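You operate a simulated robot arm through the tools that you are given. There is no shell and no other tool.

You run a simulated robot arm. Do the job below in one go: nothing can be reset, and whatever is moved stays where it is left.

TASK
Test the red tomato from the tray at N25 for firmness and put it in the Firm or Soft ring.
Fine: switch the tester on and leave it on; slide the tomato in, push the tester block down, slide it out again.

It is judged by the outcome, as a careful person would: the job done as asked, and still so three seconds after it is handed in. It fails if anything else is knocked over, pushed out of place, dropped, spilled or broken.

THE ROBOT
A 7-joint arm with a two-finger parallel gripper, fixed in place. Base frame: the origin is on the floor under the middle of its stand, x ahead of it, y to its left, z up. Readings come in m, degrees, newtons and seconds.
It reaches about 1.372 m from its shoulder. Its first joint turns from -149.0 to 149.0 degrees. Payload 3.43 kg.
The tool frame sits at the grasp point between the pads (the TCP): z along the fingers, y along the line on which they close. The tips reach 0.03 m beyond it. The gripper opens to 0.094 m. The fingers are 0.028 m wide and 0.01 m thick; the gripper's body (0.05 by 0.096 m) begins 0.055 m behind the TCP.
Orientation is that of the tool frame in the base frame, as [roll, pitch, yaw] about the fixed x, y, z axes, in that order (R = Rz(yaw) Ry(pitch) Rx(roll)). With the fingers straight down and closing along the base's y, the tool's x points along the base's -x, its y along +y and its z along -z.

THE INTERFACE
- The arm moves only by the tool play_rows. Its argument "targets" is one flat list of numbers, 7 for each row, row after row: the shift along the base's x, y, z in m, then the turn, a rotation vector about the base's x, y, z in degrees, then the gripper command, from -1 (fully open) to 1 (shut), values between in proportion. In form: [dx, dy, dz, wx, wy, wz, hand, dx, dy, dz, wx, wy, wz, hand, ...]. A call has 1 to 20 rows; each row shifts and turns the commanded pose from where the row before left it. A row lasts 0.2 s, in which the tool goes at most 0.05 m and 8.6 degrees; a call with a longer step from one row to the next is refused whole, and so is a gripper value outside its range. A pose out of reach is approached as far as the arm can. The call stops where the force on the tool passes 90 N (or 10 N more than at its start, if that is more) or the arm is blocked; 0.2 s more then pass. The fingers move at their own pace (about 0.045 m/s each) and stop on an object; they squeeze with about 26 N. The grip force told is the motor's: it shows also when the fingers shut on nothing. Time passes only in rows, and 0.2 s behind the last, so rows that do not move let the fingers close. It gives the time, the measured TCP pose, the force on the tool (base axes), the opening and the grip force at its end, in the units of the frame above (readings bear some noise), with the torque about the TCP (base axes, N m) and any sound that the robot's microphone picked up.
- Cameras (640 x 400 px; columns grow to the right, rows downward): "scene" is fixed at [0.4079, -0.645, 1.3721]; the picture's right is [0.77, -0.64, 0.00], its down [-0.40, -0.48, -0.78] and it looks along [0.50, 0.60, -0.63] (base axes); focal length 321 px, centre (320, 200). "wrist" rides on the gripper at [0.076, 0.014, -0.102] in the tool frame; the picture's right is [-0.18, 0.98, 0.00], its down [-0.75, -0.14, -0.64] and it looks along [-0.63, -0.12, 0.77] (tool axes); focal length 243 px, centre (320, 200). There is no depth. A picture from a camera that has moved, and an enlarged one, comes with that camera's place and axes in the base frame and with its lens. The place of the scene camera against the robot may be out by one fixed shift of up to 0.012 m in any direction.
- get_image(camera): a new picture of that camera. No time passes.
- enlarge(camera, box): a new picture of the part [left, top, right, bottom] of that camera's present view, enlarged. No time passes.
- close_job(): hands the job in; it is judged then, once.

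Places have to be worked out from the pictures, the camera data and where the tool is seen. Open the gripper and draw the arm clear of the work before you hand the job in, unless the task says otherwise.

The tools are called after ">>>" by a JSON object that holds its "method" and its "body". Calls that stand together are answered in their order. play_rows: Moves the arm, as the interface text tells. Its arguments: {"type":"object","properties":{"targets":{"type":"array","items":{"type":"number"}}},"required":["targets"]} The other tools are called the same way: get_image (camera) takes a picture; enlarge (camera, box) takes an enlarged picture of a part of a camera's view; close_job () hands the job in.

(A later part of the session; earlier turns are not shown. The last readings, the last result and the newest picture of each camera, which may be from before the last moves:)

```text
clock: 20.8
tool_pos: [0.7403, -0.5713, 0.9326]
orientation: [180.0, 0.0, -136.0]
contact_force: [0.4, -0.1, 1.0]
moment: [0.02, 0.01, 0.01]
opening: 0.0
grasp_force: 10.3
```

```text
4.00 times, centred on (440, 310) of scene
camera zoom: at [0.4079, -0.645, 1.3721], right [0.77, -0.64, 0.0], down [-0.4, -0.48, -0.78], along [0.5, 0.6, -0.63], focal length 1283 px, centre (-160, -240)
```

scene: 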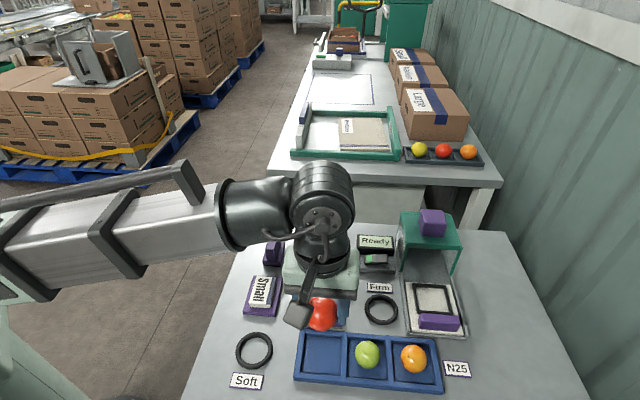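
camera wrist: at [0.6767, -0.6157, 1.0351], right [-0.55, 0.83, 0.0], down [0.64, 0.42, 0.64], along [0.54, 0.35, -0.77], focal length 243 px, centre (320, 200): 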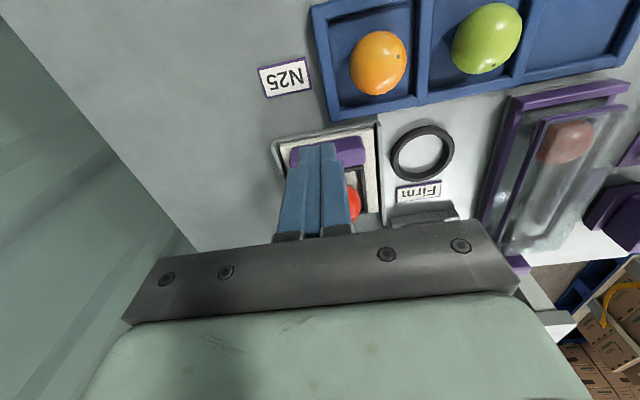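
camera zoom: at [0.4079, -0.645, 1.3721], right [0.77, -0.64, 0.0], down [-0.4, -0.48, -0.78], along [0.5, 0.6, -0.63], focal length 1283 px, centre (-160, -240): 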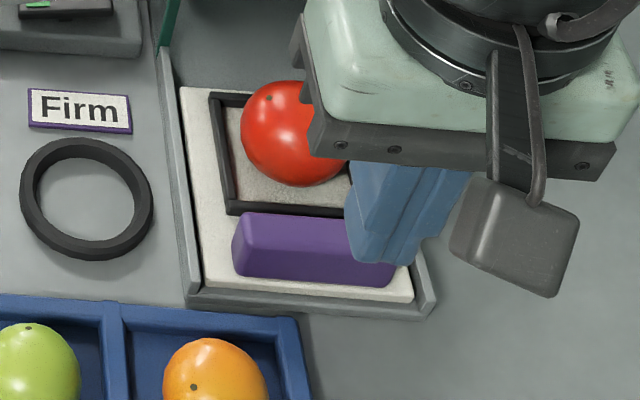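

The descent column (image (320,114)) lies clear outside the handle, about 1 cm off its outer face, and clear of the orange tomato. I go down to the pushing height.

>>> {"method": "play_rows", "body": {"targets": [0, 0, -0.03, 0, 0, 0, 1, 0, 0, -0.03, 0, 0, 0, 1, 0, 0, -0.0145, 0, 0, 0, 1]}}

>>> {"method": "get_image", "body": {"camera": "wrist"}}

>>> {"method": "enlarge", "body": {"camera": "scene", "box": [360, 260, 520, 360]}}

```text
clock: 21.6
tool_pos: [0.741, -0.5709, 0.8597]
orientation: [179.9, -0.1, -136.2]
contact_force: [0.4, 0.1, 1.3]
moment: [0.02, 0.07, 0.0]
opening: 0.0
grasp_force: 26.2
```

```text
taken
camera wrist: at [0.677, -0.6147, 0.9605], right [-0.55, 0.83, 0.0], down [0.64, 0.42, 0.64], along [0.54, 0.35, -0.77], focal length 243 px, centre (320, 200)
```

wrist: 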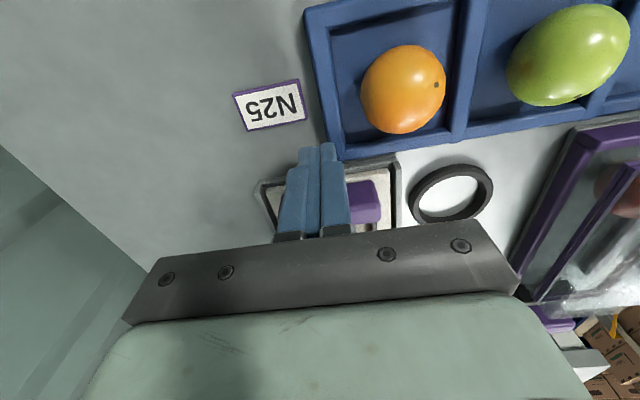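

```text
4.00 times, centred on (440, 310) of scene
camera zoom: at [0.4079, -0.645, 1.3721], right [0.77, -0.64, 0.0], down [-0.4, -0.48, -0.78], along [0.5, 0.6, -0.63], focal length 1283 px, centre (-160, -240)
```

zoom: 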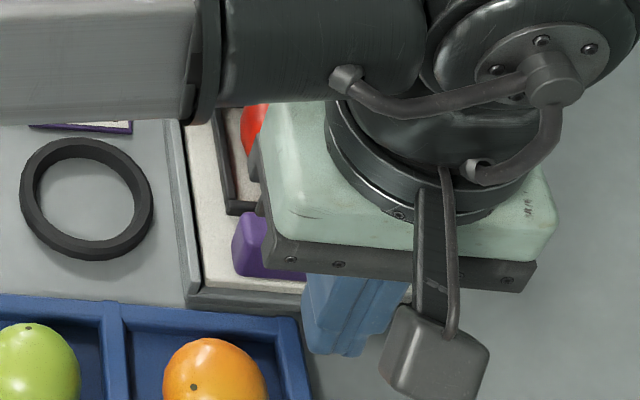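

No contact and clear of the orange tomato and tray. I now push gently inward along the rails.

>>> {"method": "play_rows", "body": {"targets": [0.0072, 0.00695, 0, 0, 0, 0, 1, 0.0072, 0.00695, 0, 0, 0, 0, 1, 0.0036, 0.0035, 0, 0, 0, 0, 1, 0.0036, 0.0035, 0, 0, 0, 0, 1]}}

>>> {"method": "get_image", "body": {"camera": "wrist"}}

>>> {"method": "enlarge", "body": {"camera": "scene", "box": [360, 240, 520, 340]}}

```text
clock: 22.6
tool_pos: [0.763, -0.5509, 0.8599]
orientation: [180.0, -0.1, -135.9]
contact_force: [-1.6, 0.3, -0.2]
moment: [-0.03, 0.07, 0.04]
opening: 0.0
grasp_force: 26.1
```

```text
taken
camera wrist: at [0.6983, -0.5943, 0.9605], right [-0.55, 0.83, 0.0], down [0.64, 0.42, 0.64], along [0.54, 0.35, -0.77], focal length 243 px, centre (320, 200)
```

wrist: 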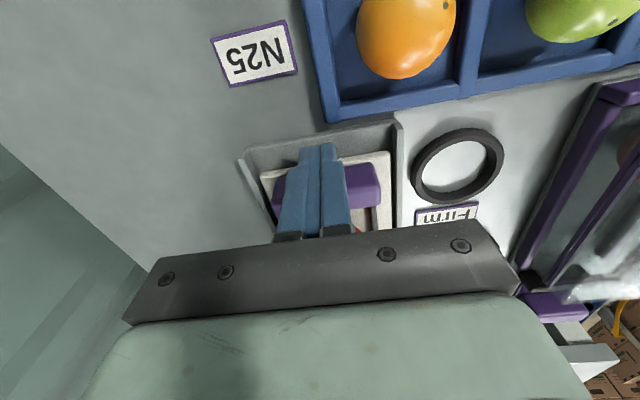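

```text
4.00 times, centred on (440, 290) of scene
camera zoom: at [0.4079, -0.645, 1.3721], right [0.77, -0.64, 0.0], down [-0.4, -0.48, -0.78], along [0.5, 0.6, -0.63], focal length 1283 px, centre (-160, -160)
```

zoom: 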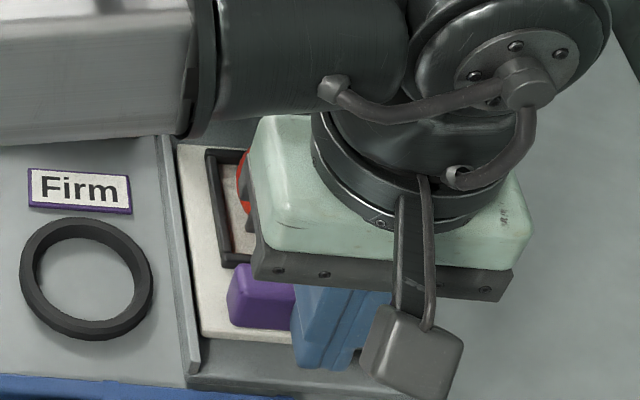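

The plate is sliding (about 1.5 cm so far) with negligible force. I continue pushing in.

>>> {"method": "play_rows", "body": {"targets": [0.0072, 0.00695, 0, 0, 0, 0, 1, 0.0072, 0.00695, 0, 0, 0, 0, 1, 0.0072, 0.00695, 0, 0, 0, 0, 1, 0.0072, 0.00695, 0, 0, 0, 0, 1, 0.0072, 0.00695, 0, 0, 0, 0, 1]}}

>>> {"method": "get_image", "body": {"camera": "wrist"}}

>>> {"method": "get_image", "body": {"camera": "scene"}}

>>> {"method": "enlarge", "body": {"camera": "scene", "box": [360, 220, 520, 320]}}

```text
clock: 23.8
tool_pos: [0.799, -0.5171, 0.8594]
orientation: [179.9, 0.1, -135.9]
contact_force: [-0.4, -0.8, 0.7]
moment: [0.01, 0.01, 0.04]
opening: 0.0001
grasp_force: 25.6
```

```text
taken
camera wrist: at [0.7345, -0.56, 0.9606], right [-0.55, 0.83, 0.0], down [0.64, 0.42, 0.64], along [0.54, 0.35, -0.77], focal length 243 px, centre (320, 200)
```

wrist: 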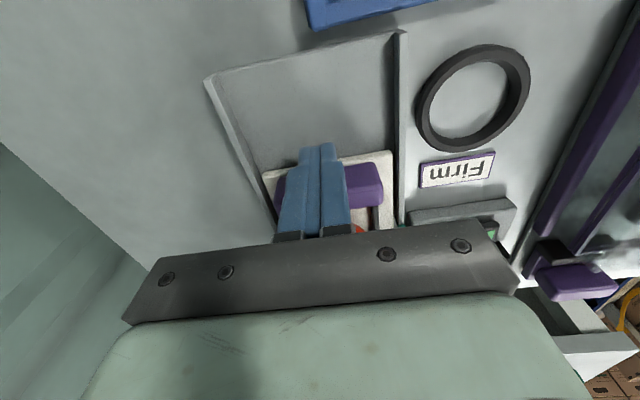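

```text
taken
```

scene: 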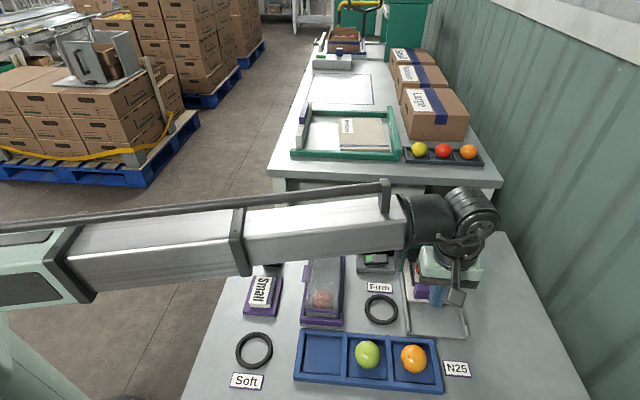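

```text
4.00 times, centred on (440, 270) of scene
camera zoom: at [0.4079, -0.645, 1.3721], right [0.77, -0.64, 0.0], down [-0.4, -0.48, -0.78], along [0.5, 0.6, -0.63], focal length 1283 px, centre (-160, -80)
```

zoom: 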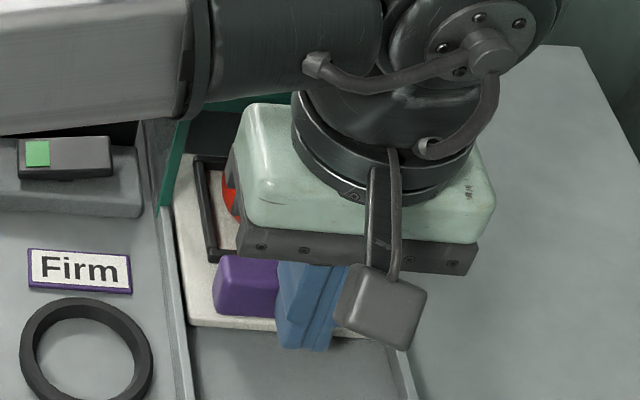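

Slid about 6.5 cm so far and the tomato rides along. I push further in smaller steps, watching force for the end stop.

>>> {"method": "play_rows", "body": {"targets": [0.0072, 0.00695, 0, 0, 0, 0, 1, 0.0072, 0.00695, 0, 0, 0, 0, 1, 0.0072, 0.00695, 0, 0, 0, 0, 1]}}

>>> {"method": "get_image", "body": {"camera": "wrist"}}

>>> {"method": "enlarge", "body": {"camera": "scene", "box": [360, 200, 520, 300]}}

```text
clock: 24.6
tool_pos: [0.8202, -0.4959, 0.8597]
orientation: [179.9, 0.0, -136.0]
contact_force: [-0.5, -0.3, -0.7]
moment: [0.0, -0.01, 0.0]
opening: 0.0
grasp_force: 26.0
```

```text
taken
camera wrist: at [0.756, -0.5397, 0.9602], right [-0.55, 0.83, 0.0], down [0.64, 0.42, 0.64], along [0.54, 0.35, -0.77], focal length 243 px, centre (320, 200)
```

wrist: 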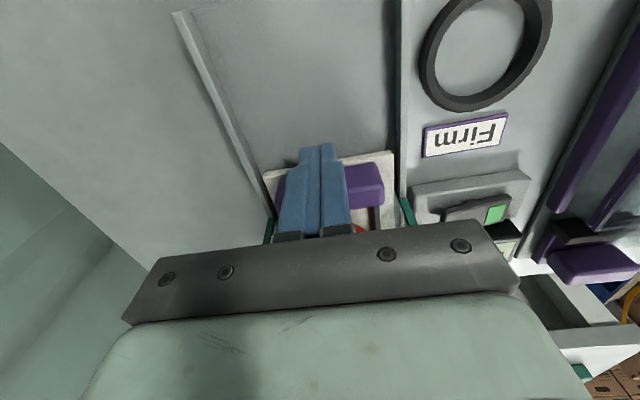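

```text
4.00 times, centred on (440, 250) of scene
camera zoom: at [0.4079, -0.645, 1.3721], right [0.77, -0.64, 0.0], down [-0.4, -0.48, -0.78], along [0.5, 0.6, -0.63], focal length 1283 px, centre (-160, 0)
```

zoom: 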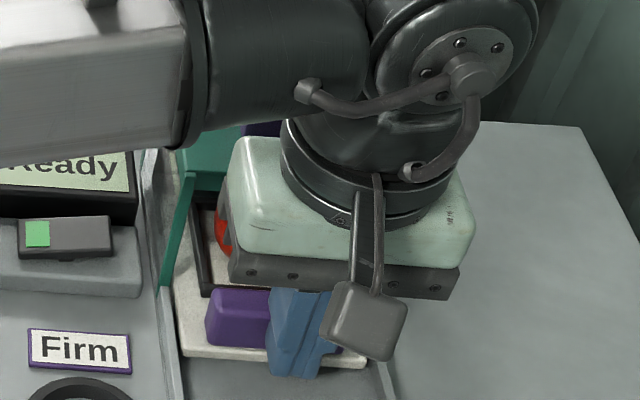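

The handle's inner face is about 2 cm from the gantry front. I continue with fine 5 mm steps, checking force.

>>> {"method": "play_rows", "body": {"targets": [0.0036, 0.0035, 0, 0, 0, 0, 1, 0.0036, 0.0035, 0, 0, 0, 0, 1, 0.0036, 0.0035, 0, 0, 0, 0, 1]}}

>>> {"method": "enlarge", "body": {"camera": "wrist", "box": [220, 120, 420, 245]}}

>>> {"method": "enlarge", "body": {"camera": "scene", "box": [360, 200, 520, 300]}}

```text
clock: 25.4
tool_pos: [0.8309, -0.4851, 0.8588]
orientation: [-180.0, 0.0, -135.9]
contact_force: [-0.6, 0.2, -0.7]
moment: [0.0, 0.02, 0.01]
opening: 0.0
grasp_force: 26.4
```

```text
3.20 times, centred on (320, 182) of wrist
camera zoom: at [0.7667, -0.5281, 0.9606], right [-0.55, 0.83, 0.0], down [0.64, 0.42, 0.64], along [0.54, 0.35, -0.77], focal length 776 px, centre (320, 256)
```

zoom: 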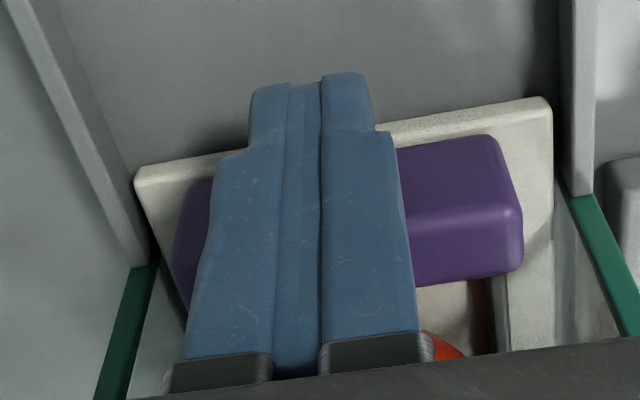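

```text
4.00 times, centred on (440, 250) of scene
camera zoom: at [0.4079, -0.645, 1.3721], right [0.77, -0.64, 0.0], down [-0.4, -0.48, -0.78], along [0.5, 0.6, -0.63], focal length 1283 px, centre (-160, 0)
```

zoom: 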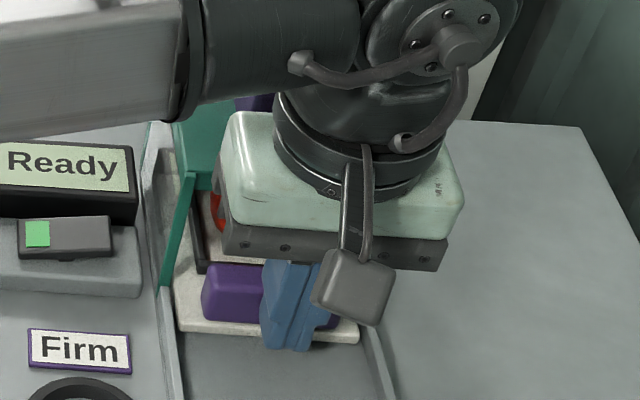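

Still no resistance; travel is about 11 cm. I continue with 4 mm steps, watching for the stop.

>>> {"method": "play_rows", "body": {"targets": [0.0029, 0.0028, 0, 0, 0, 0, 1, 0.0029, 0.0028, 0, 0, 0, 0, 1]}}

>>> {"method": "enlarge", "body": {"camera": "wrist", "box": [220, 120, 420, 245]}}

>>> {"method": "enlarge", "body": {"camera": "scene", "box": [360, 200, 520, 300]}}

```text
clock: 26.0
tool_pos: [0.834, -0.4813, 0.8602]
orientation: [-179.9, -0.2, -136.1]
contact_force: [-13.0, -7.8, 0.8]
moment: [-0.12, 0.14, 0.1]
opening: 0.0
grasp_force: 26.2
```

```text
3.20 times, centred on (320, 182) of wrist
camera zoom: at [0.7707, -0.5243, 0.9609], right [-0.55, 0.84, 0.0], down [0.64, 0.42, 0.64], along [0.53, 0.35, -0.77], focal length 776 px, centre (320, 256)
```

zoom: 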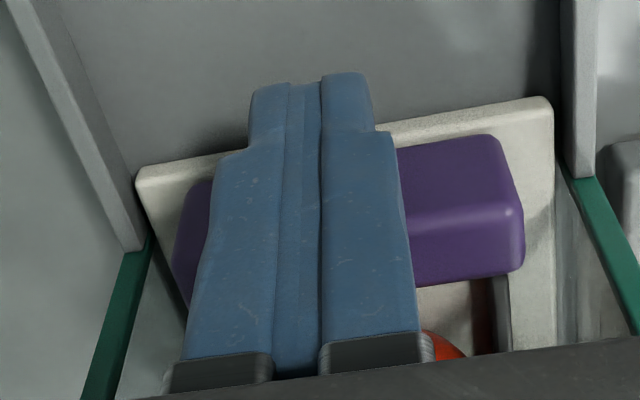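

```text
4.00 times, centred on (440, 250) of scene
camera zoom: at [0.4079, -0.645, 1.3721], right [0.77, -0.64, 0.0], down [-0.4, -0.48, -0.78], along [0.5, 0.6, -0.63], focal length 1283 px, centre (-160, 0)
```

zoom: 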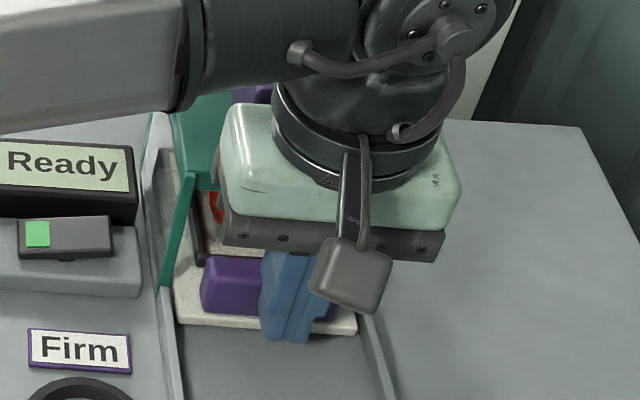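

The force (about 15 N opposing, at fingertip height) indicates the plate reached its end stop at 11.5 cm travel, as predicted. One more tiny nudge confirms it, then I back off and look.

>>> {"method": "play_rows", "body": {"targets": [0.0015, 0.0014, 0, 0, 0, 0, 1]}}

>>> {"method": "play_rows", "body": {"targets": [-0.0072, -0.007, 0, 0, 0, 0, 1, -0.0144, -0.0139, 0, 0, 0, 0, 1, -0.0144, -0.0139, 0.02, 0, 0, 0, 1, -0.0144, -0.0139, 0.04, 0, 0, 0, 1, 0, 0, 0.045, 0, 0, 0, 1, 0, 0, 0.045, 0, 0, 0, 1]}}

>>> {"method": "get_image", "body": {"camera": "wrist"}}

>>> {"method": "get_image", "body": {"camera": "scene"}}

>>> {"method": "enlarge", "body": {"camera": "scene", "box": [360, 200, 520, 300]}}

```text
clock: 26.4
tool_pos: [0.8347, -0.4813, 0.8601]
orientation: [-179.9, -0.4, -136.2]
contact_force: [-27.1, -20.8, 0.4]
moment: [-0.12, 0.46, 0.11]
opening: 0.0
grasp_force: 25.9
```

```text
clock: 27.8
tool_pos: [0.7883, -0.5277, 1.0098]
orientation: [-180.0, 0.1, -135.9]
contact_force: [0.9, -0.2, 0.4]
moment: [-0.02, -0.01, 0.0]
opening: 0.0001
grasp_force: 26.2
```

```text
taken
camera wrist: at [0.7241, -0.5706, 1.1102], right [-0.55, 0.83, 0.0], down [0.64, 0.42, 0.64], along [0.54, 0.35, -0.77], focal length 243 px, centre (320, 200)
```

wrist: 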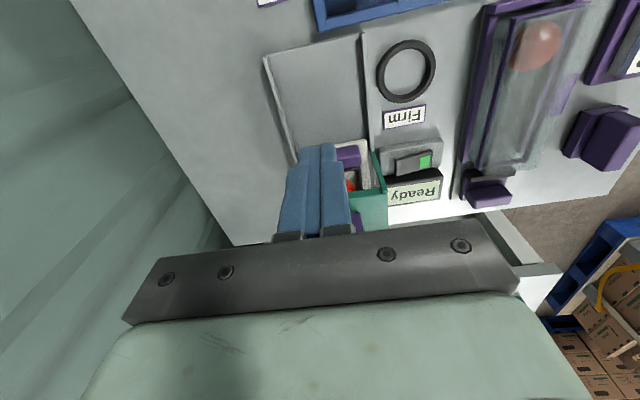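

```text
taken
```

scene: 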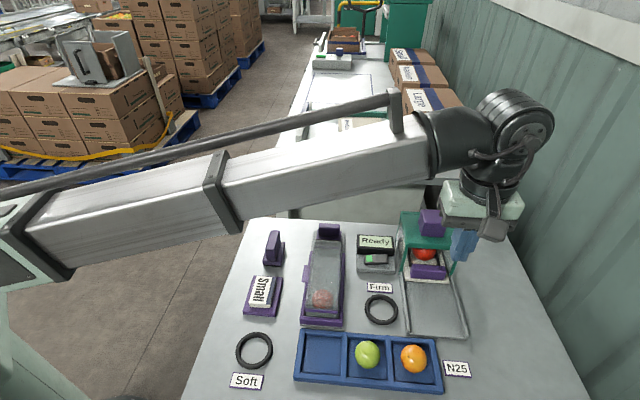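

```text
4.00 times, centred on (440, 250) of scene
camera zoom: at [0.4079, -0.645, 1.3721], right [0.77, -0.64, 0.0], down [-0.4, -0.48, -0.78], along [0.5, 0.6, -0.63], focal length 1283 px, centre (-160, 0)
```

zoom: 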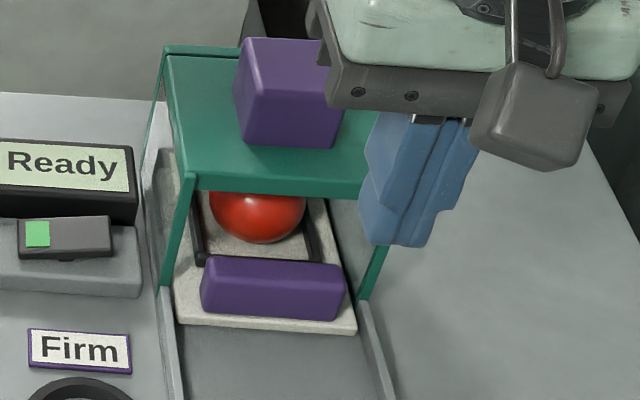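

The tomato sits under the gantry and the plate is fully in. Next I move above the purple tester block (estimated at (0.892, -0.425)) with fingers closed.

>>> {"method": "play_rows", "body": {"targets": [0, 0, 0.03, 0, 0, 0, 1, 0.026, 0.0257, 0, 0, 0, 0, 1, 0.026, 0.0257, 0, 0, 0, 0, 1, 0.026, 0.0257, 0, 0, 0, 0, 1, 0.0254, 0.0256, 0, 0, 0, 0, 1, 0, 0, 0, 0, 0, 0, 1]}}

>>> {"method": "get_image", "body": {"camera": "wrist"}}

>>> {"method": "enlarge", "body": {"camera": "wrist", "box": [220, 60, 420, 185]}}

>>> {"method": "enlarge", "body": {"camera": "scene", "box": [360, 170, 520, 270]}}

```text
clock: 29.2
tool_pos: [0.8919, -0.4248, 1.0401]
orientation: [-179.9, 0.0, -136.0]
contact_force: [0.0, 0.3, 0.4]
moment: [0.01, -0.04, -0.04]
opening: 0.0
grasp_force: 26.0
```

```text
taken
camera wrist: at [0.8277, -0.4675, 1.1403], right [-0.55, 0.83, 0.0], down [0.64, 0.42, 0.64], along [0.54, 0.35, -0.77], focal length 243 px, centre (320, 200)
```

wrist: 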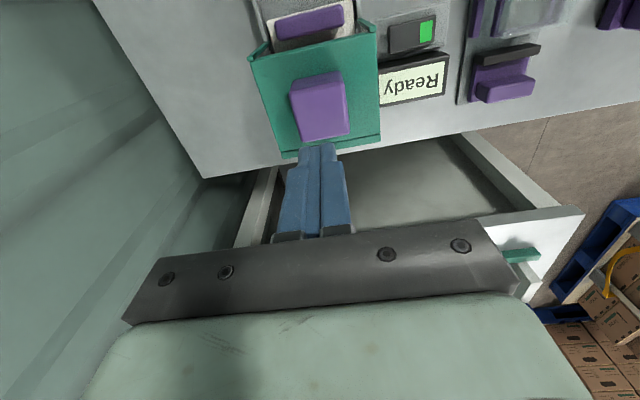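

```text
3.20 times, centred on (320, 122) of wrist
camera zoom: at [0.8277, -0.4675, 1.1403], right [-0.55, 0.83, 0.0], down [0.64, 0.42, 0.64], along [0.54, 0.35, -0.77], focal length 776 px, centre (320, 448)
```

zoom: 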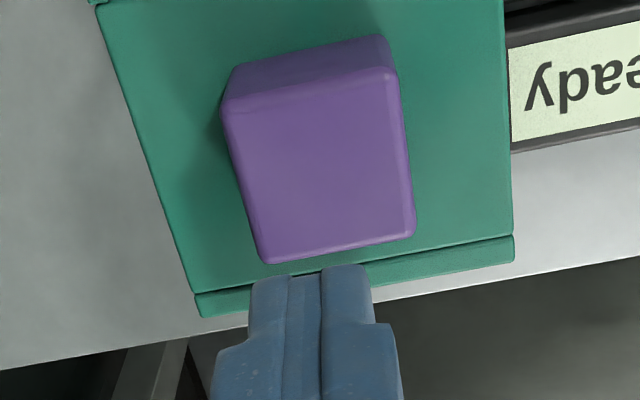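

```text
4.00 times, centred on (440, 220) of scene
camera zoom: at [0.4079, -0.645, 1.3721], right [0.77, -0.64, 0.0], down [-0.4, -0.48, -0.78], along [0.5, 0.6, -0.63], focal length 1283 px, centre (-160, 120)
```

zoom: 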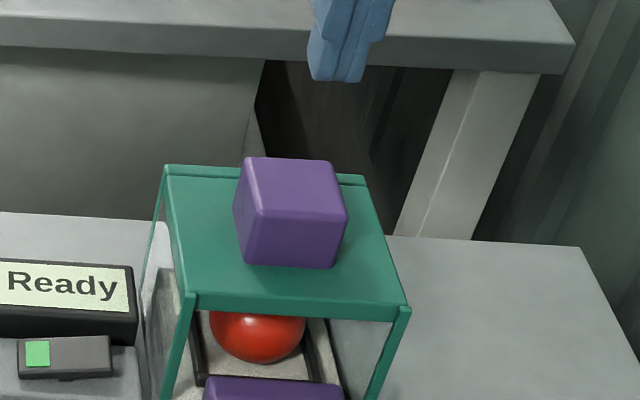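

The block's top is about 4.5 cm square, centred near (0.887, -0.4275). I line up and come down to just touch it.

>>> {"method": "play_rows", "body": {"targets": [-0.005, -0.0027, -0.03, 0, 0, 0, 1, 0, 0, -0.025, 0, 0, 0, 1, 0, 0, -0.005, 0, 0, 0, 1, 0, 0, -0.005, 0, 0, 0, 1]}}

>>> {"method": "enlarge", "body": {"camera": "scene", "box": [360, 170, 520, 270]}}

>>> {"method": "enlarge", "body": {"camera": "wrist", "box": [220, 60, 420, 185]}}

```text
clock: 30.2
tool_pos: [0.8863, -0.4273, 0.9742]
orientation: [180.0, 0.1, -135.9]
contact_force: [-0.4, 0.8, -0.6]
moment: [0.01, -0.03, -0.01]
opening: 0.0
grasp_force: 26.0
```

```text
4.00 times, centred on (440, 220) of scene
camera zoom: at [0.4079, -0.645, 1.3721], right [0.77, -0.64, 0.0], down [-0.4, -0.48, -0.78], along [0.5, 0.6, -0.63], focal length 1283 px, centre (-160, 120)
```

zoom: 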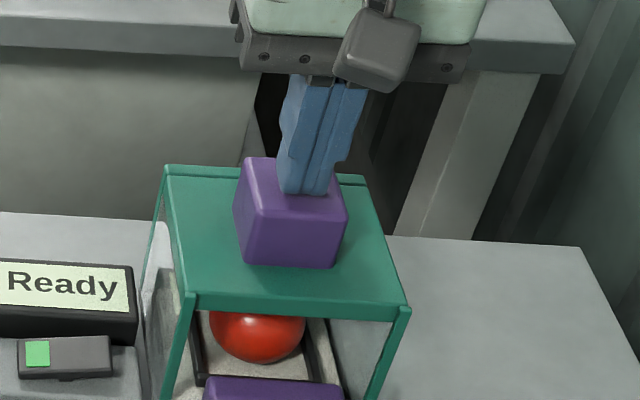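

```text
3.20 times, centred on (320, 122) of wrist
camera zoom: at [0.8218, -0.4706, 1.0749], right [-0.55, 0.83, 0.0], down [0.64, 0.42, 0.64], along [0.54, 0.35, -0.77], focal length 776 px, centre (320, 448)
```

zoom: 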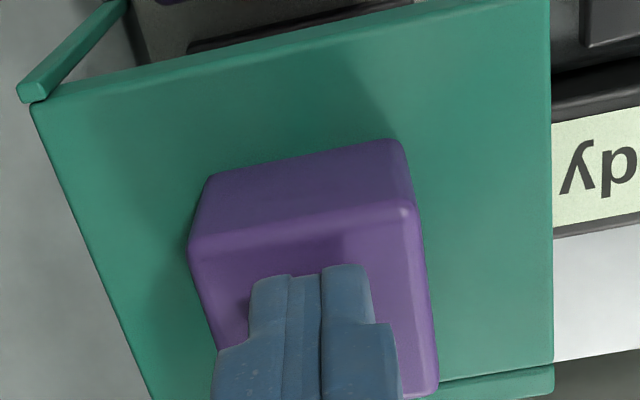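

Fingertips are centred on the block with no force yet. I press down in small steps.

>>> {"method": "play_rows", "body": {"targets": [0, 0, -0.004, 0, 0, 0, 1, 0, 0, -0.004, 0, 0, 0, 1, 0, 0, -0.004, 0, 0, 0, 1]}}

>>> {"method": "enlarge", "body": {"camera": "scene", "box": [360, 170, 520, 270]}}

```text
clock: 31.0
tool_pos: [0.8862, -0.4273, 0.9628]
orientation: [180.0, 0.0, -136.0]
contact_force: [0.2, -1.8, 2.0]
moment: [-0.07, -0.04, -0.02]
opening: 0.0
grasp_force: 25.4
```

```text
4.00 times, centred on (440, 220) of scene
camera zoom: at [0.4079, -0.645, 1.3721], right [0.77, -0.64, 0.0], down [-0.4, -0.48, -0.78], along [0.5, 0.6, -0.63], focal length 1283 px, centre (-160, 120)
```

zoom: 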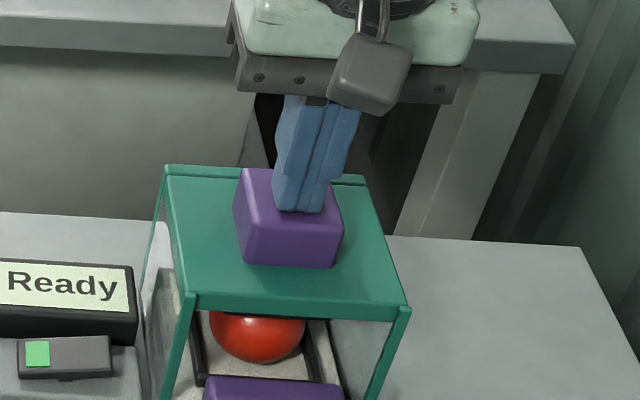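

The block is moving down with about 2 N. I continue slowly.

>>> {"method": "play_rows", "body": {"targets": [0, 0, -0.004, 0, 0, 0, 1, 0, 0, -0.004, 0, 0, 0, 1, 0, 0, -0.003, 0, 0, 0, 1]}}

>>> {"method": "enlarge", "body": {"camera": "scene", "box": [360, 170, 520, 270]}}

```text
clock: 31.8
tool_pos: [0.8871, -0.4268, 0.9536]
orientation: [-179.8, 0.1, -136.0]
contact_force: [2.7, -3.5, 26.2]
moment: [-0.16, 0.02, 0.0]
opening: 0.0
grasp_force: 25.6
```

```text
4.00 times, centred on (440, 220) of scene
camera zoom: at [0.4079, -0.645, 1.3721], right [0.77, -0.64, 0.0], down [-0.4, -0.48, -0.78], along [0.5, 0.6, -0.63], focal length 1283 px, centre (-160, 120)
```

zoom: 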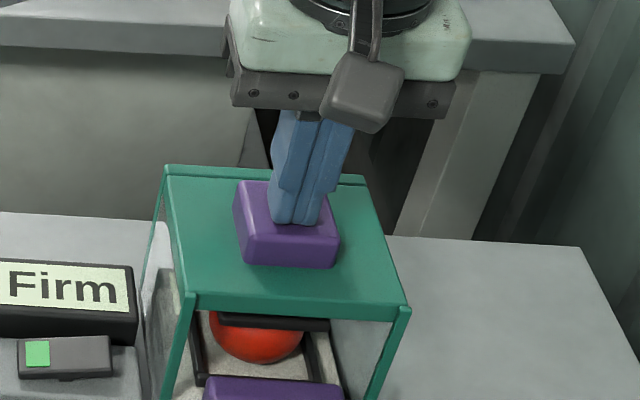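

The display now reads "Firm" with 26 N of resistance. I hold briefly to make sure the reading is settled.

>>> {"method": "play_rows", "body": {"targets": [0, 0, 0, 0, 0, 0, 1, 0, 0, 0, 0, 0, 0, 1, 0, 0, 0, 0, 0, 0, 1]}}

>>> {"method": "enlarge", "body": {"camera": "scene", "box": [340, 200, 500, 300]}}

```text
clock: 32.6
tool_pos: [0.8864, -0.427, 0.954]
orientation: [-179.9, 0.1, -136.0]
contact_force: [9.3, -6.5, 45.6]
moment: [-0.2, -0.21, 0.0]
opening: 0.0001
grasp_force: 26.2
```

```text
4.00 times, centred on (420, 250) of scene
camera zoom: at [0.4079, -0.645, 1.3721], right [0.77, -0.64, 0.0], down [-0.4, -0.48, -0.78], along [0.5, 0.6, -0.63], focal length 1283 px, centre (-80, 0)
```

zoom: 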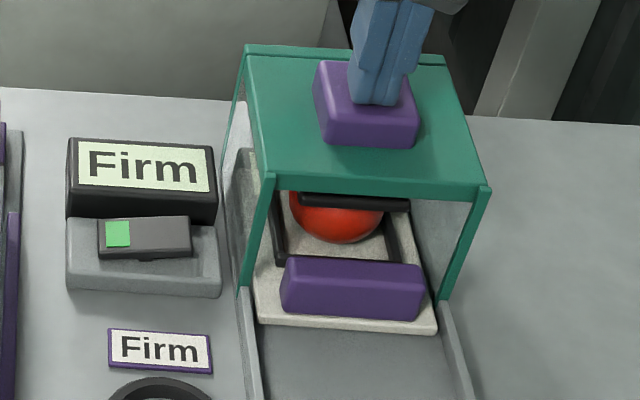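

It reads "Firm" steadily. I release the block by lifting and check whether it springs back and the reading remains.

>>> {"method": "play_rows", "body": {"targets": [0, 0, 0.005, 0, 0, 0, 1, 0, 0, 0.01, 0, 0, 0, 1, 0, 0, 0.02, 0, 0, 0, 1, 0, 0, 0.04, 0, 0, 0, 1, 0, 0, 0.02, 0, 0, 0, 1]}}

>>> {"method": "enlarge", "body": {"camera": "scene", "box": [340, 200, 500, 300]}}

>>> {"method": "get_image", "body": {"camera": "wrist"}}

```text
clock: 33.8
tool_pos: [0.8869, -0.4285, 1.0456]
orientation: [180.0, 0.0, -136.0]
contact_force: [0.6, -0.7, -0.1]
moment: [-0.02, 0.03, 0.01]
opening: 0.0001
grasp_force: 26.1
```

```text
4.00 times, centred on (420, 250) of scene
camera zoom: at [0.4079, -0.645, 1.3721], right [0.77, -0.64, 0.0], down [-0.4, -0.48, -0.78], along [0.5, 0.6, -0.63], focal length 1283 px, centre (-80, 0)
```

zoom: 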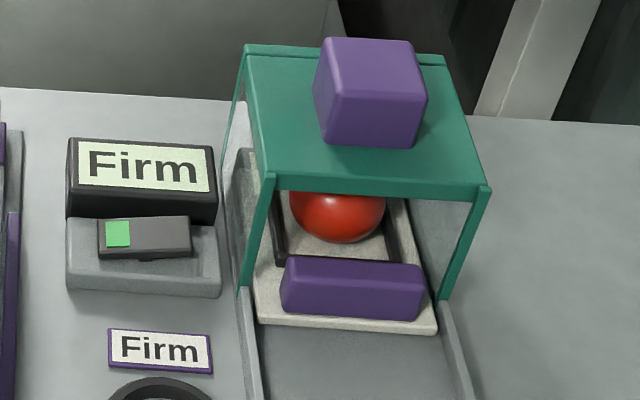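

```text
taken
camera wrist: at [0.8217, -0.4709, 1.1466], right [-0.55, 0.83, 0.0], down [0.64, 0.42, 0.64], along [0.54, 0.35, -0.77], focal length 243 px, centre (320, 200)
```

wrist: 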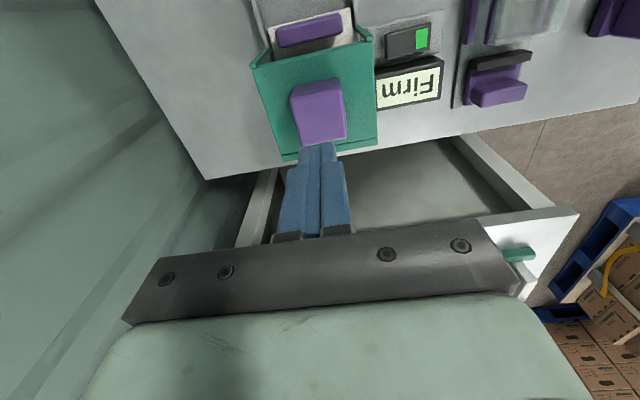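

"Firm" is latched and the block has sprung back up, with the switch still on. Now I back out, tilt the hand 15° away from the gantry and open to about 8 cm, ready to clamp the handle by its ends.

>>> {"method": "play_rows", "body": {"targets": [-0.024, -0.024, 0, 0, 0, 0, 1, -0.024, -0.024, 0, 0, 0, 0, 0.3, -0.0222, -0.0231, -0.02, 0, 0, 0, -0.4, 0, 0, -0.01, 5.21, -5.39, 0, -0.7, 0, 0, 0, 5.21, -5.39, 0, -0.7, 0, 0, 0, 0, 0, 0, -0.7]}}

>>> {"method": "get_image", "body": {"camera": "wrist"}}

>>> {"method": "enlarge", "body": {"camera": "wrist", "box": [220, 60, 420, 185]}}

>>> {"method": "enlarge", "body": {"camera": "scene", "box": [360, 200, 520, 300]}}

```text
clock: 35.2
tool_pos: [0.8171, -0.499, 1.0178]
orientation: [180.0, 15.1, -135.9]
contact_force: [-0.5, 0.3, 1.0]
moment: [0.0, 0.0, 0.01]
opening: 0.08
grasp_force: 0.0
```

```text
taken
camera wrist: at [0.7352, -0.559, 1.094], right [-0.56, 0.83, 0.05], down [0.5, 0.29, 0.82], along [0.66, 0.48, -0.58], focal length 243 px, centre (320, 200)
```

wrist: 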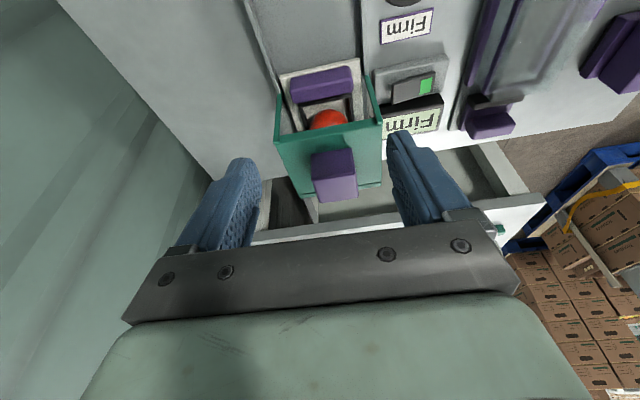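

```text
3.20 times, centred on (320, 122) of wrist
camera zoom: at [0.7352, -0.559, 1.094], right [-0.56, 0.83, 0.05], down [0.5, 0.29, 0.82], along [0.66, 0.48, -0.58], focal length 776 px, centre (320, 448)
```

zoom: 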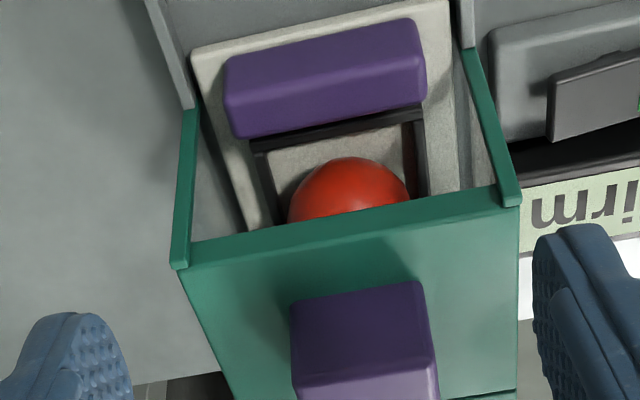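

```text
4.00 times, centred on (440, 250) of scene
camera zoom: at [0.4079, -0.645, 1.3721], right [0.77, -0.64, 0.0], down [-0.4, -0.48, -0.78], along [0.5, 0.6, -0.63], focal length 1283 px, centre (-160, 0)
```

zoom: 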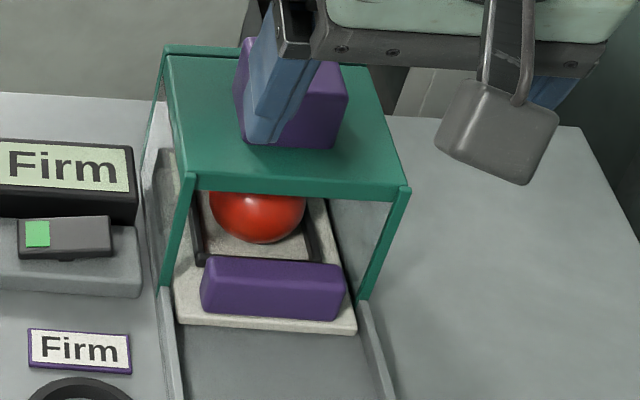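

The handle is centred on the hand's line, about 4.5 cm further in. I descend just outside it with the fingers spread beyond its ends, then check.

>>> {"method": "play_rows", "body": {"targets": [0.003, 0.003, -0.045, 0, 0, 0, -0.7, 0.0037, 0.0035, -0.045, 0, 0, 0, -0.7, 0, 0, -0.045, 0, 0, 0, -0.7, 0, 0, -0.024, 0, 0, 0, -0.7]}}

>>> {"method": "get_image", "body": {"camera": "wrist"}}

>>> {"method": "enlarge", "body": {"camera": "scene", "box": [360, 200, 520, 300]}}

```text
clock: 36.2
tool_pos: [0.822, -0.4933, 0.8571]
orientation: [-180.0, 15.1, -135.9]
contact_force: [0.1, -0.2, 0.3]
moment: [0.05, -0.02, -0.03]
opening: 0.0799
grasp_force: 0.1
```

```text
taken
camera wrist: at [0.7412, -0.552, 0.9343], right [-0.56, 0.83, 0.05], down [0.5, 0.29, 0.82], along [0.66, 0.48, -0.58], focal length 243 px, centre (320, 200)
```

wrist: 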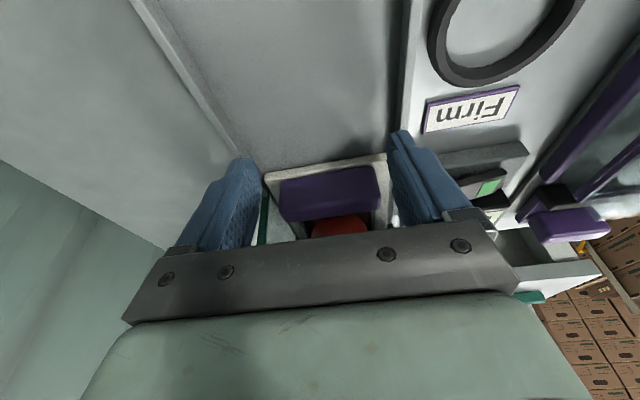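

```text
4.00 times, centred on (440, 250) of scene
camera zoom: at [0.4079, -0.645, 1.3721], right [0.77, -0.64, 0.0], down [-0.4, -0.48, -0.78], along [0.5, 0.6, -0.63], focal length 1283 px, centre (-160, 0)
```

zoom: 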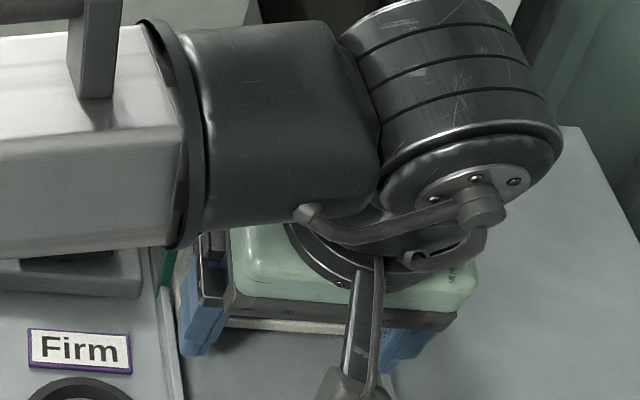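

The handle lies squarely between the fingers. I move in about 2.5 cm so the fingertips overlap its ends.

>>> {"method": "play_rows", "body": {"targets": [0.0062, 0.006, 0, 0, 0, 0, -0.7, 0.0062, 0.006, 0, 0, 0, 0, -0.7, 0.0055, 0.0053, 0, 0, 0, 0, -0.7]}}

>>> {"method": "get_image", "body": {"camera": "wrist"}}

>>> {"method": "enlarge", "body": {"camera": "wrist", "box": [220, 120, 420, 245]}}

```text
clock: 37.0
tool_pos: [0.8404, -0.4746, 0.8566]
orientation: [-180.0, 14.9, -136.0]
contact_force: [0.1, -0.2, -0.1]
moment: [-0.01, -0.03, -0.02]
opening: 0.08
grasp_force: 0.1
```

```text
taken
camera wrist: at [0.759, -0.5344, 0.935], right [-0.56, 0.83, 0.05], down [0.5, 0.29, 0.82], along [0.66, 0.48, -0.58], focal length 243 px, centre (320, 200)
```

wrist: 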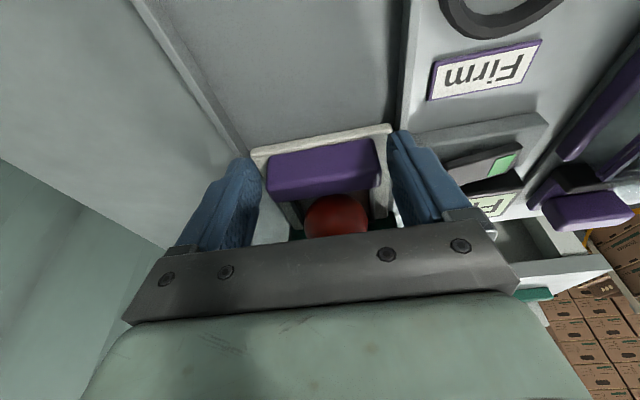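

```text
3.20 times, centred on (320, 182) of wrist
camera zoom: at [0.759, -0.5344, 0.935], right [-0.56, 0.83, 0.05], down [0.5, 0.29, 0.82], along [0.66, 0.48, -0.58], focal length 776 px, centre (320, 256)
```

zoom: 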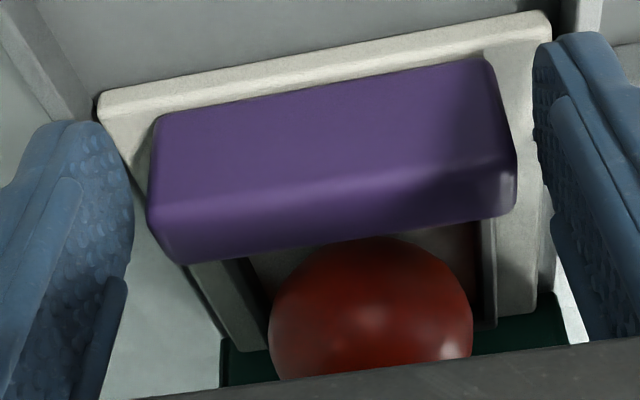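

The pads overlap both ends of the handle. I close gradually onto it.

>>> {"method": "play_rows", "body": {"targets": [0, 0, 0, 0, 0, 0, -0.6, 0, 0, 0, 0, 0, 0, -0.5, 0, 0, 0, 0, 0, 0, -0.42, 0, 0, 0, 0, 0, 0, -0.38, 0, 0, 0, 0, 0, 0, -0.38]}}

>>> {"method": "enlarge", "body": {"camera": "wrist", "box": [220, 120, 420, 245]}}

```text
clock: 38.2
tool_pos: [0.8407, -0.4744, 0.8576]
orientation: [180.0, 15.0, -135.9]
contact_force: [-0.1, 0.6, 0.5]
moment: [0.2, 0.12, 0.24]
opening: 0.07
grasp_force: 44.7
```

```text
3.20 times, centred on (320, 182) of wrist
camera zoom: at [0.7589, -0.5343, 0.935], right [-0.56, 0.83, 0.05], down [0.5, 0.29, 0.82], along [0.66, 0.48, -0.58], focal length 776 px, centre (320, 256)
```

zoom: 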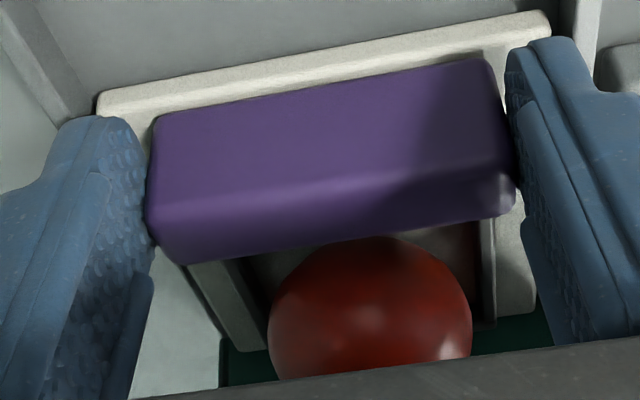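

The handle is clamped at 7.0 cm. I pull the plate outwards slowly along the rails.

>>> {"method": "play_rows", "body": {"targets": [-0.0036, -0.0035, 0, 0, 0, 0, -0.38, -0.0036, -0.0035, 0, 0, 0, 0, -0.38, -0.0072, -0.007, 0, 0, 0, 0, -0.38, -0.0072, -0.007, 0, 0, 0, 0, -0.38]}}

>>> {"method": "get_image", "body": {"camera": "wrist"}}

>>> {"method": "get_image", "body": {"camera": "scene"}}

```text
clock: 39.2
tool_pos: [0.8178, -0.4958, 0.8562]
orientation: [180.0, 15.0, -135.9]
contact_force: [4.0, -4.4, 0.4]
moment: [1.07, 0.28, 0.92]
opening: 0.07
grasp_force: 44.8
```

```text
taken
camera wrist: at [0.7371, -0.556, 0.935], right [-0.56, 0.83, 0.05], down [0.5, 0.29, 0.82], along [0.66, 0.48, -0.58], focal length 243 px, centre (320, 200)
```

wrist: 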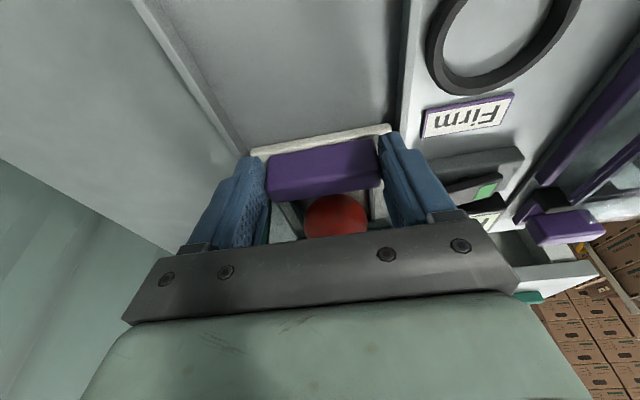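

```text
taken
```

scene: 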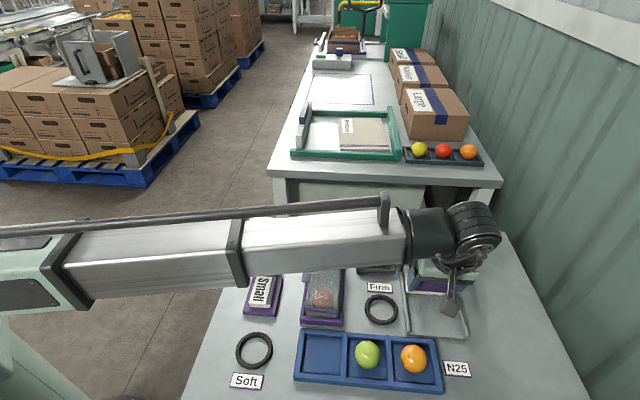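

The plate follows with only about 6 N of side force, hinting the rails run nearer 45°. I adjust the direction slightly and continue.

>>> {"method": "play_rows", "body": {"targets": [-0.0068, -0.0074, 0, 0, 0, 0, -0.38, -0.007, -0.0072, 0, 0, 0, 0, -0.38, -0.007, -0.0071, 0, 0, 0, 0, -0.38]}}

>>> {"method": "get_image", "body": {"camera": "wrist"}}

```text
clock: 40.0
tool_pos: [0.7972, -0.5169, 0.8581]
orientation: [179.9, 15.0, -135.9]
contact_force: [-2.5, 0.9, -5.2]
moment: [-0.4, -0.87, 0.66]
opening: 0.0699
grasp_force: 45.0
```

```text
taken
camera wrist: at [0.7159, -0.5773, 0.9351], right [-0.56, 0.83, 0.05], down [0.5, 0.29, 0.81], along [0.66, 0.48, -0.58], focal length 243 px, centre (320, 200)
```

wrist: 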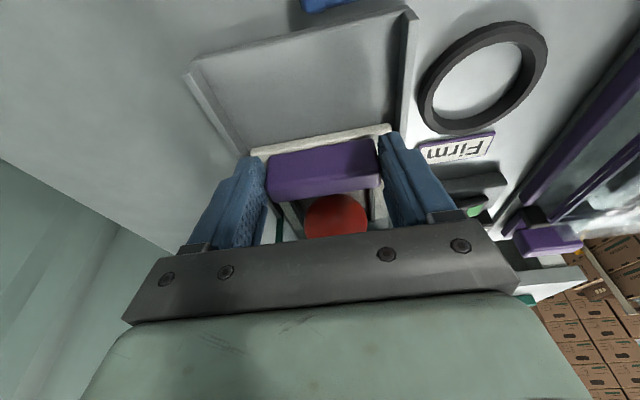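

6 cm pulled; the tomato is still in the frame. I continue out.

>>> {"method": "play_rows", "body": {"targets": [-0.0071, -0.007, 0, 0, 0, 0, -0.38, -0.0071, -0.007, 0, 0, 0, 0, -0.38, -0.0071, -0.007, 0, 0, 0, 0, -0.38, -0.0071, -0.007, 0, 0, 0, 0, -0.38]}}

>>> {"method": "get_image", "body": {"camera": "wrist"}}

>>> {"method": "get_image", "body": {"camera": "scene"}}

```text
clock: 41.0
tool_pos: [0.7707, -0.545, 0.8565]
orientation: [179.9, 14.9, -135.9]
contact_force: [-3.1, 2.3, -12.7]
moment: [-0.85, -0.24, 0.8]
opening: 0.0699
grasp_force: 44.3
```

```text
taken
camera wrist: at [0.6884, -0.605, 0.9352], right [-0.56, 0.83, 0.05], down [0.5, 0.29, 0.81], along [0.66, 0.48, -0.58], focal length 243 px, centre (320, 200)
```

wrist: 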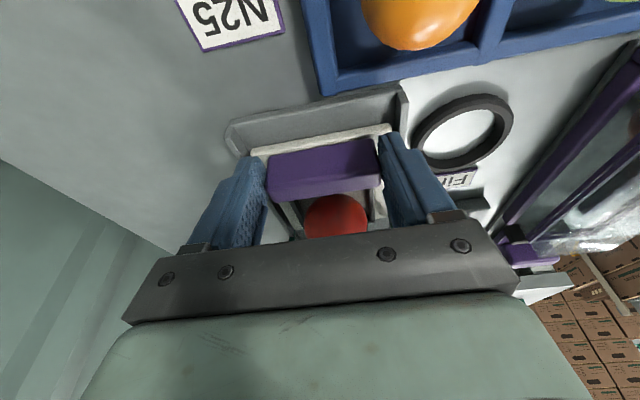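

```text
taken
```

scene: 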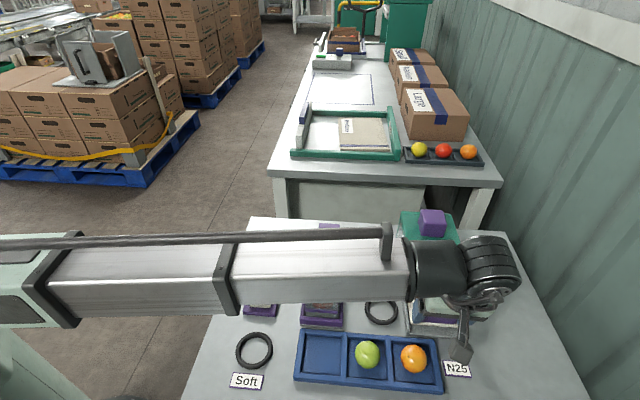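

About 1.5 cm to go; there is a slight downward pull of 13 N, so I ease the height by half a millimetre while finishing the pull.

>>> {"method": "play_rows", "body": {"targets": [-0.0036, -0.0035, -0.0007, 0, 0, 0, -0.38, -0.0036, -0.0035, 0, 0, 0, 0, -0.38]}}

>>> {"method": "get_image", "body": {"camera": "wrist"}}

```text
clock: 41.6
tool_pos: [0.7634, -0.5516, 0.857]
orientation: [-180.0, 15.0, -136.0]
contact_force: [-0.3, 2.0, -2.3]
moment: [0.22, 1.02, 1.12]
opening: 0.07
grasp_force: 44.6
```

```text
taken
camera wrist: at [0.6814, -0.6119, 0.935], right [-0.56, 0.83, 0.05], down [0.5, 0.29, 0.82], along [0.66, 0.48, -0.58], focal length 243 px, centre (320, 200)
```

wrist: 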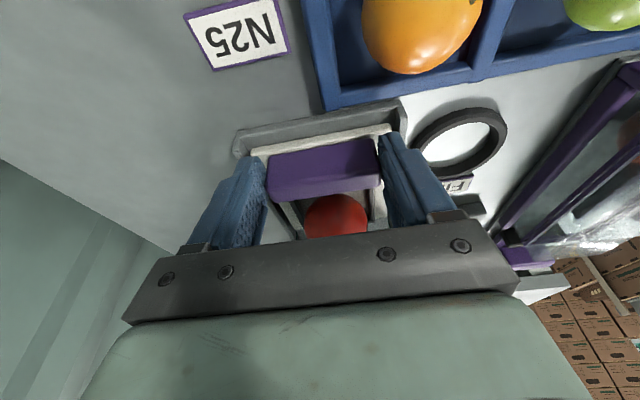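

Nearly at the outer end; I pull the last few millimetres in 3 mm steps.

>>> {"method": "play_rows", "body": {"targets": [-0.0022, -0.0021, 0, 0, 0, 0, -0.38, -0.0018, -0.0017, 0, 0, 0, 0, -0.38]}}

>>> {"method": "enlarge", "body": {"camera": "wrist", "box": [220, 80, 420, 205]}}

```text
clock: 42.2
tool_pos: [0.7588, -0.5557, 0.8568]
orientation: [180.0, 15.1, -136.0]
contact_force: [2.3, 2.3, 6.7]
moment: [1.08, 0.88, 0.99]
opening: 0.0698
grasp_force: 45.0
```

```text
3.20 times, centred on (320, 142) of wrist
camera zoom: at [0.6774, -0.6157, 0.9349], right [-0.56, 0.83, 0.05], down [0.5, 0.29, 0.82], along [0.66, 0.48, -0.58], focal length 776 px, centre (320, 384)
```

zoom: 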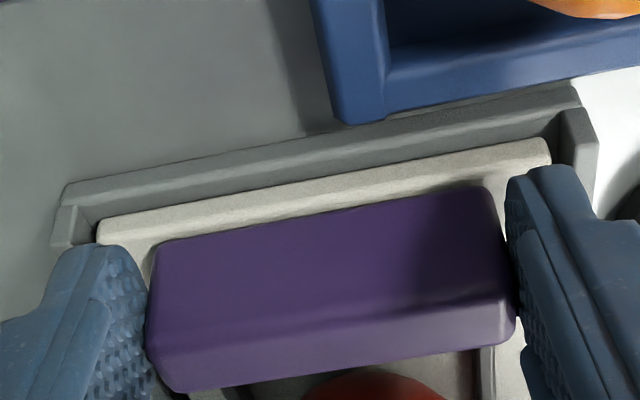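

A small gap to the end lip remains. I pull 2–3 mm more and check force.

>>> {"method": "play_rows", "body": {"targets": [-0.0015, -0.0014, 0, 0, 0, 0, -0.38, -0.0011, -0.001, 0, 0, 0, 0, -0.38]}}

>>> {"method": "enlarge", "body": {"camera": "wrist", "box": [220, 80, 420, 205]}}

```text
clock: 42.8
tool_pos: [0.7581, -0.5558, 0.8572]
orientation: [-179.9, 15.4, -135.9]
contact_force: [22.0, 20.5, 7.7]
moment: [-0.24, 0.16, -0.47]
opening: 0.07
grasp_force: 45.3
```

```text
3.20 times, centred on (320, 142) of wrist
camera zoom: at [0.6771, -0.6159, 0.9344], right [-0.56, 0.83, 0.05], down [0.5, 0.29, 0.82], along [0.67, 0.48, -0.57], focal length 776 px, centre (320, 384)
```

zoom: 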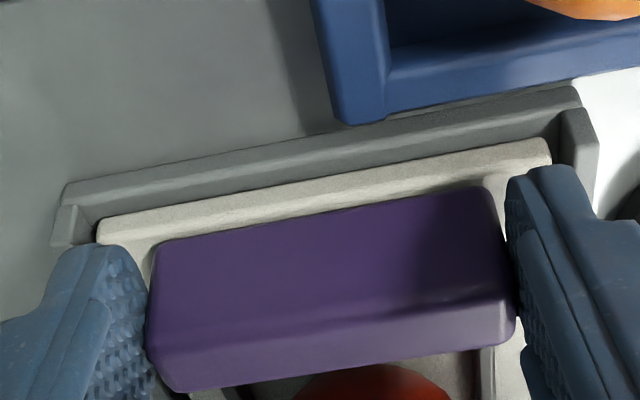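

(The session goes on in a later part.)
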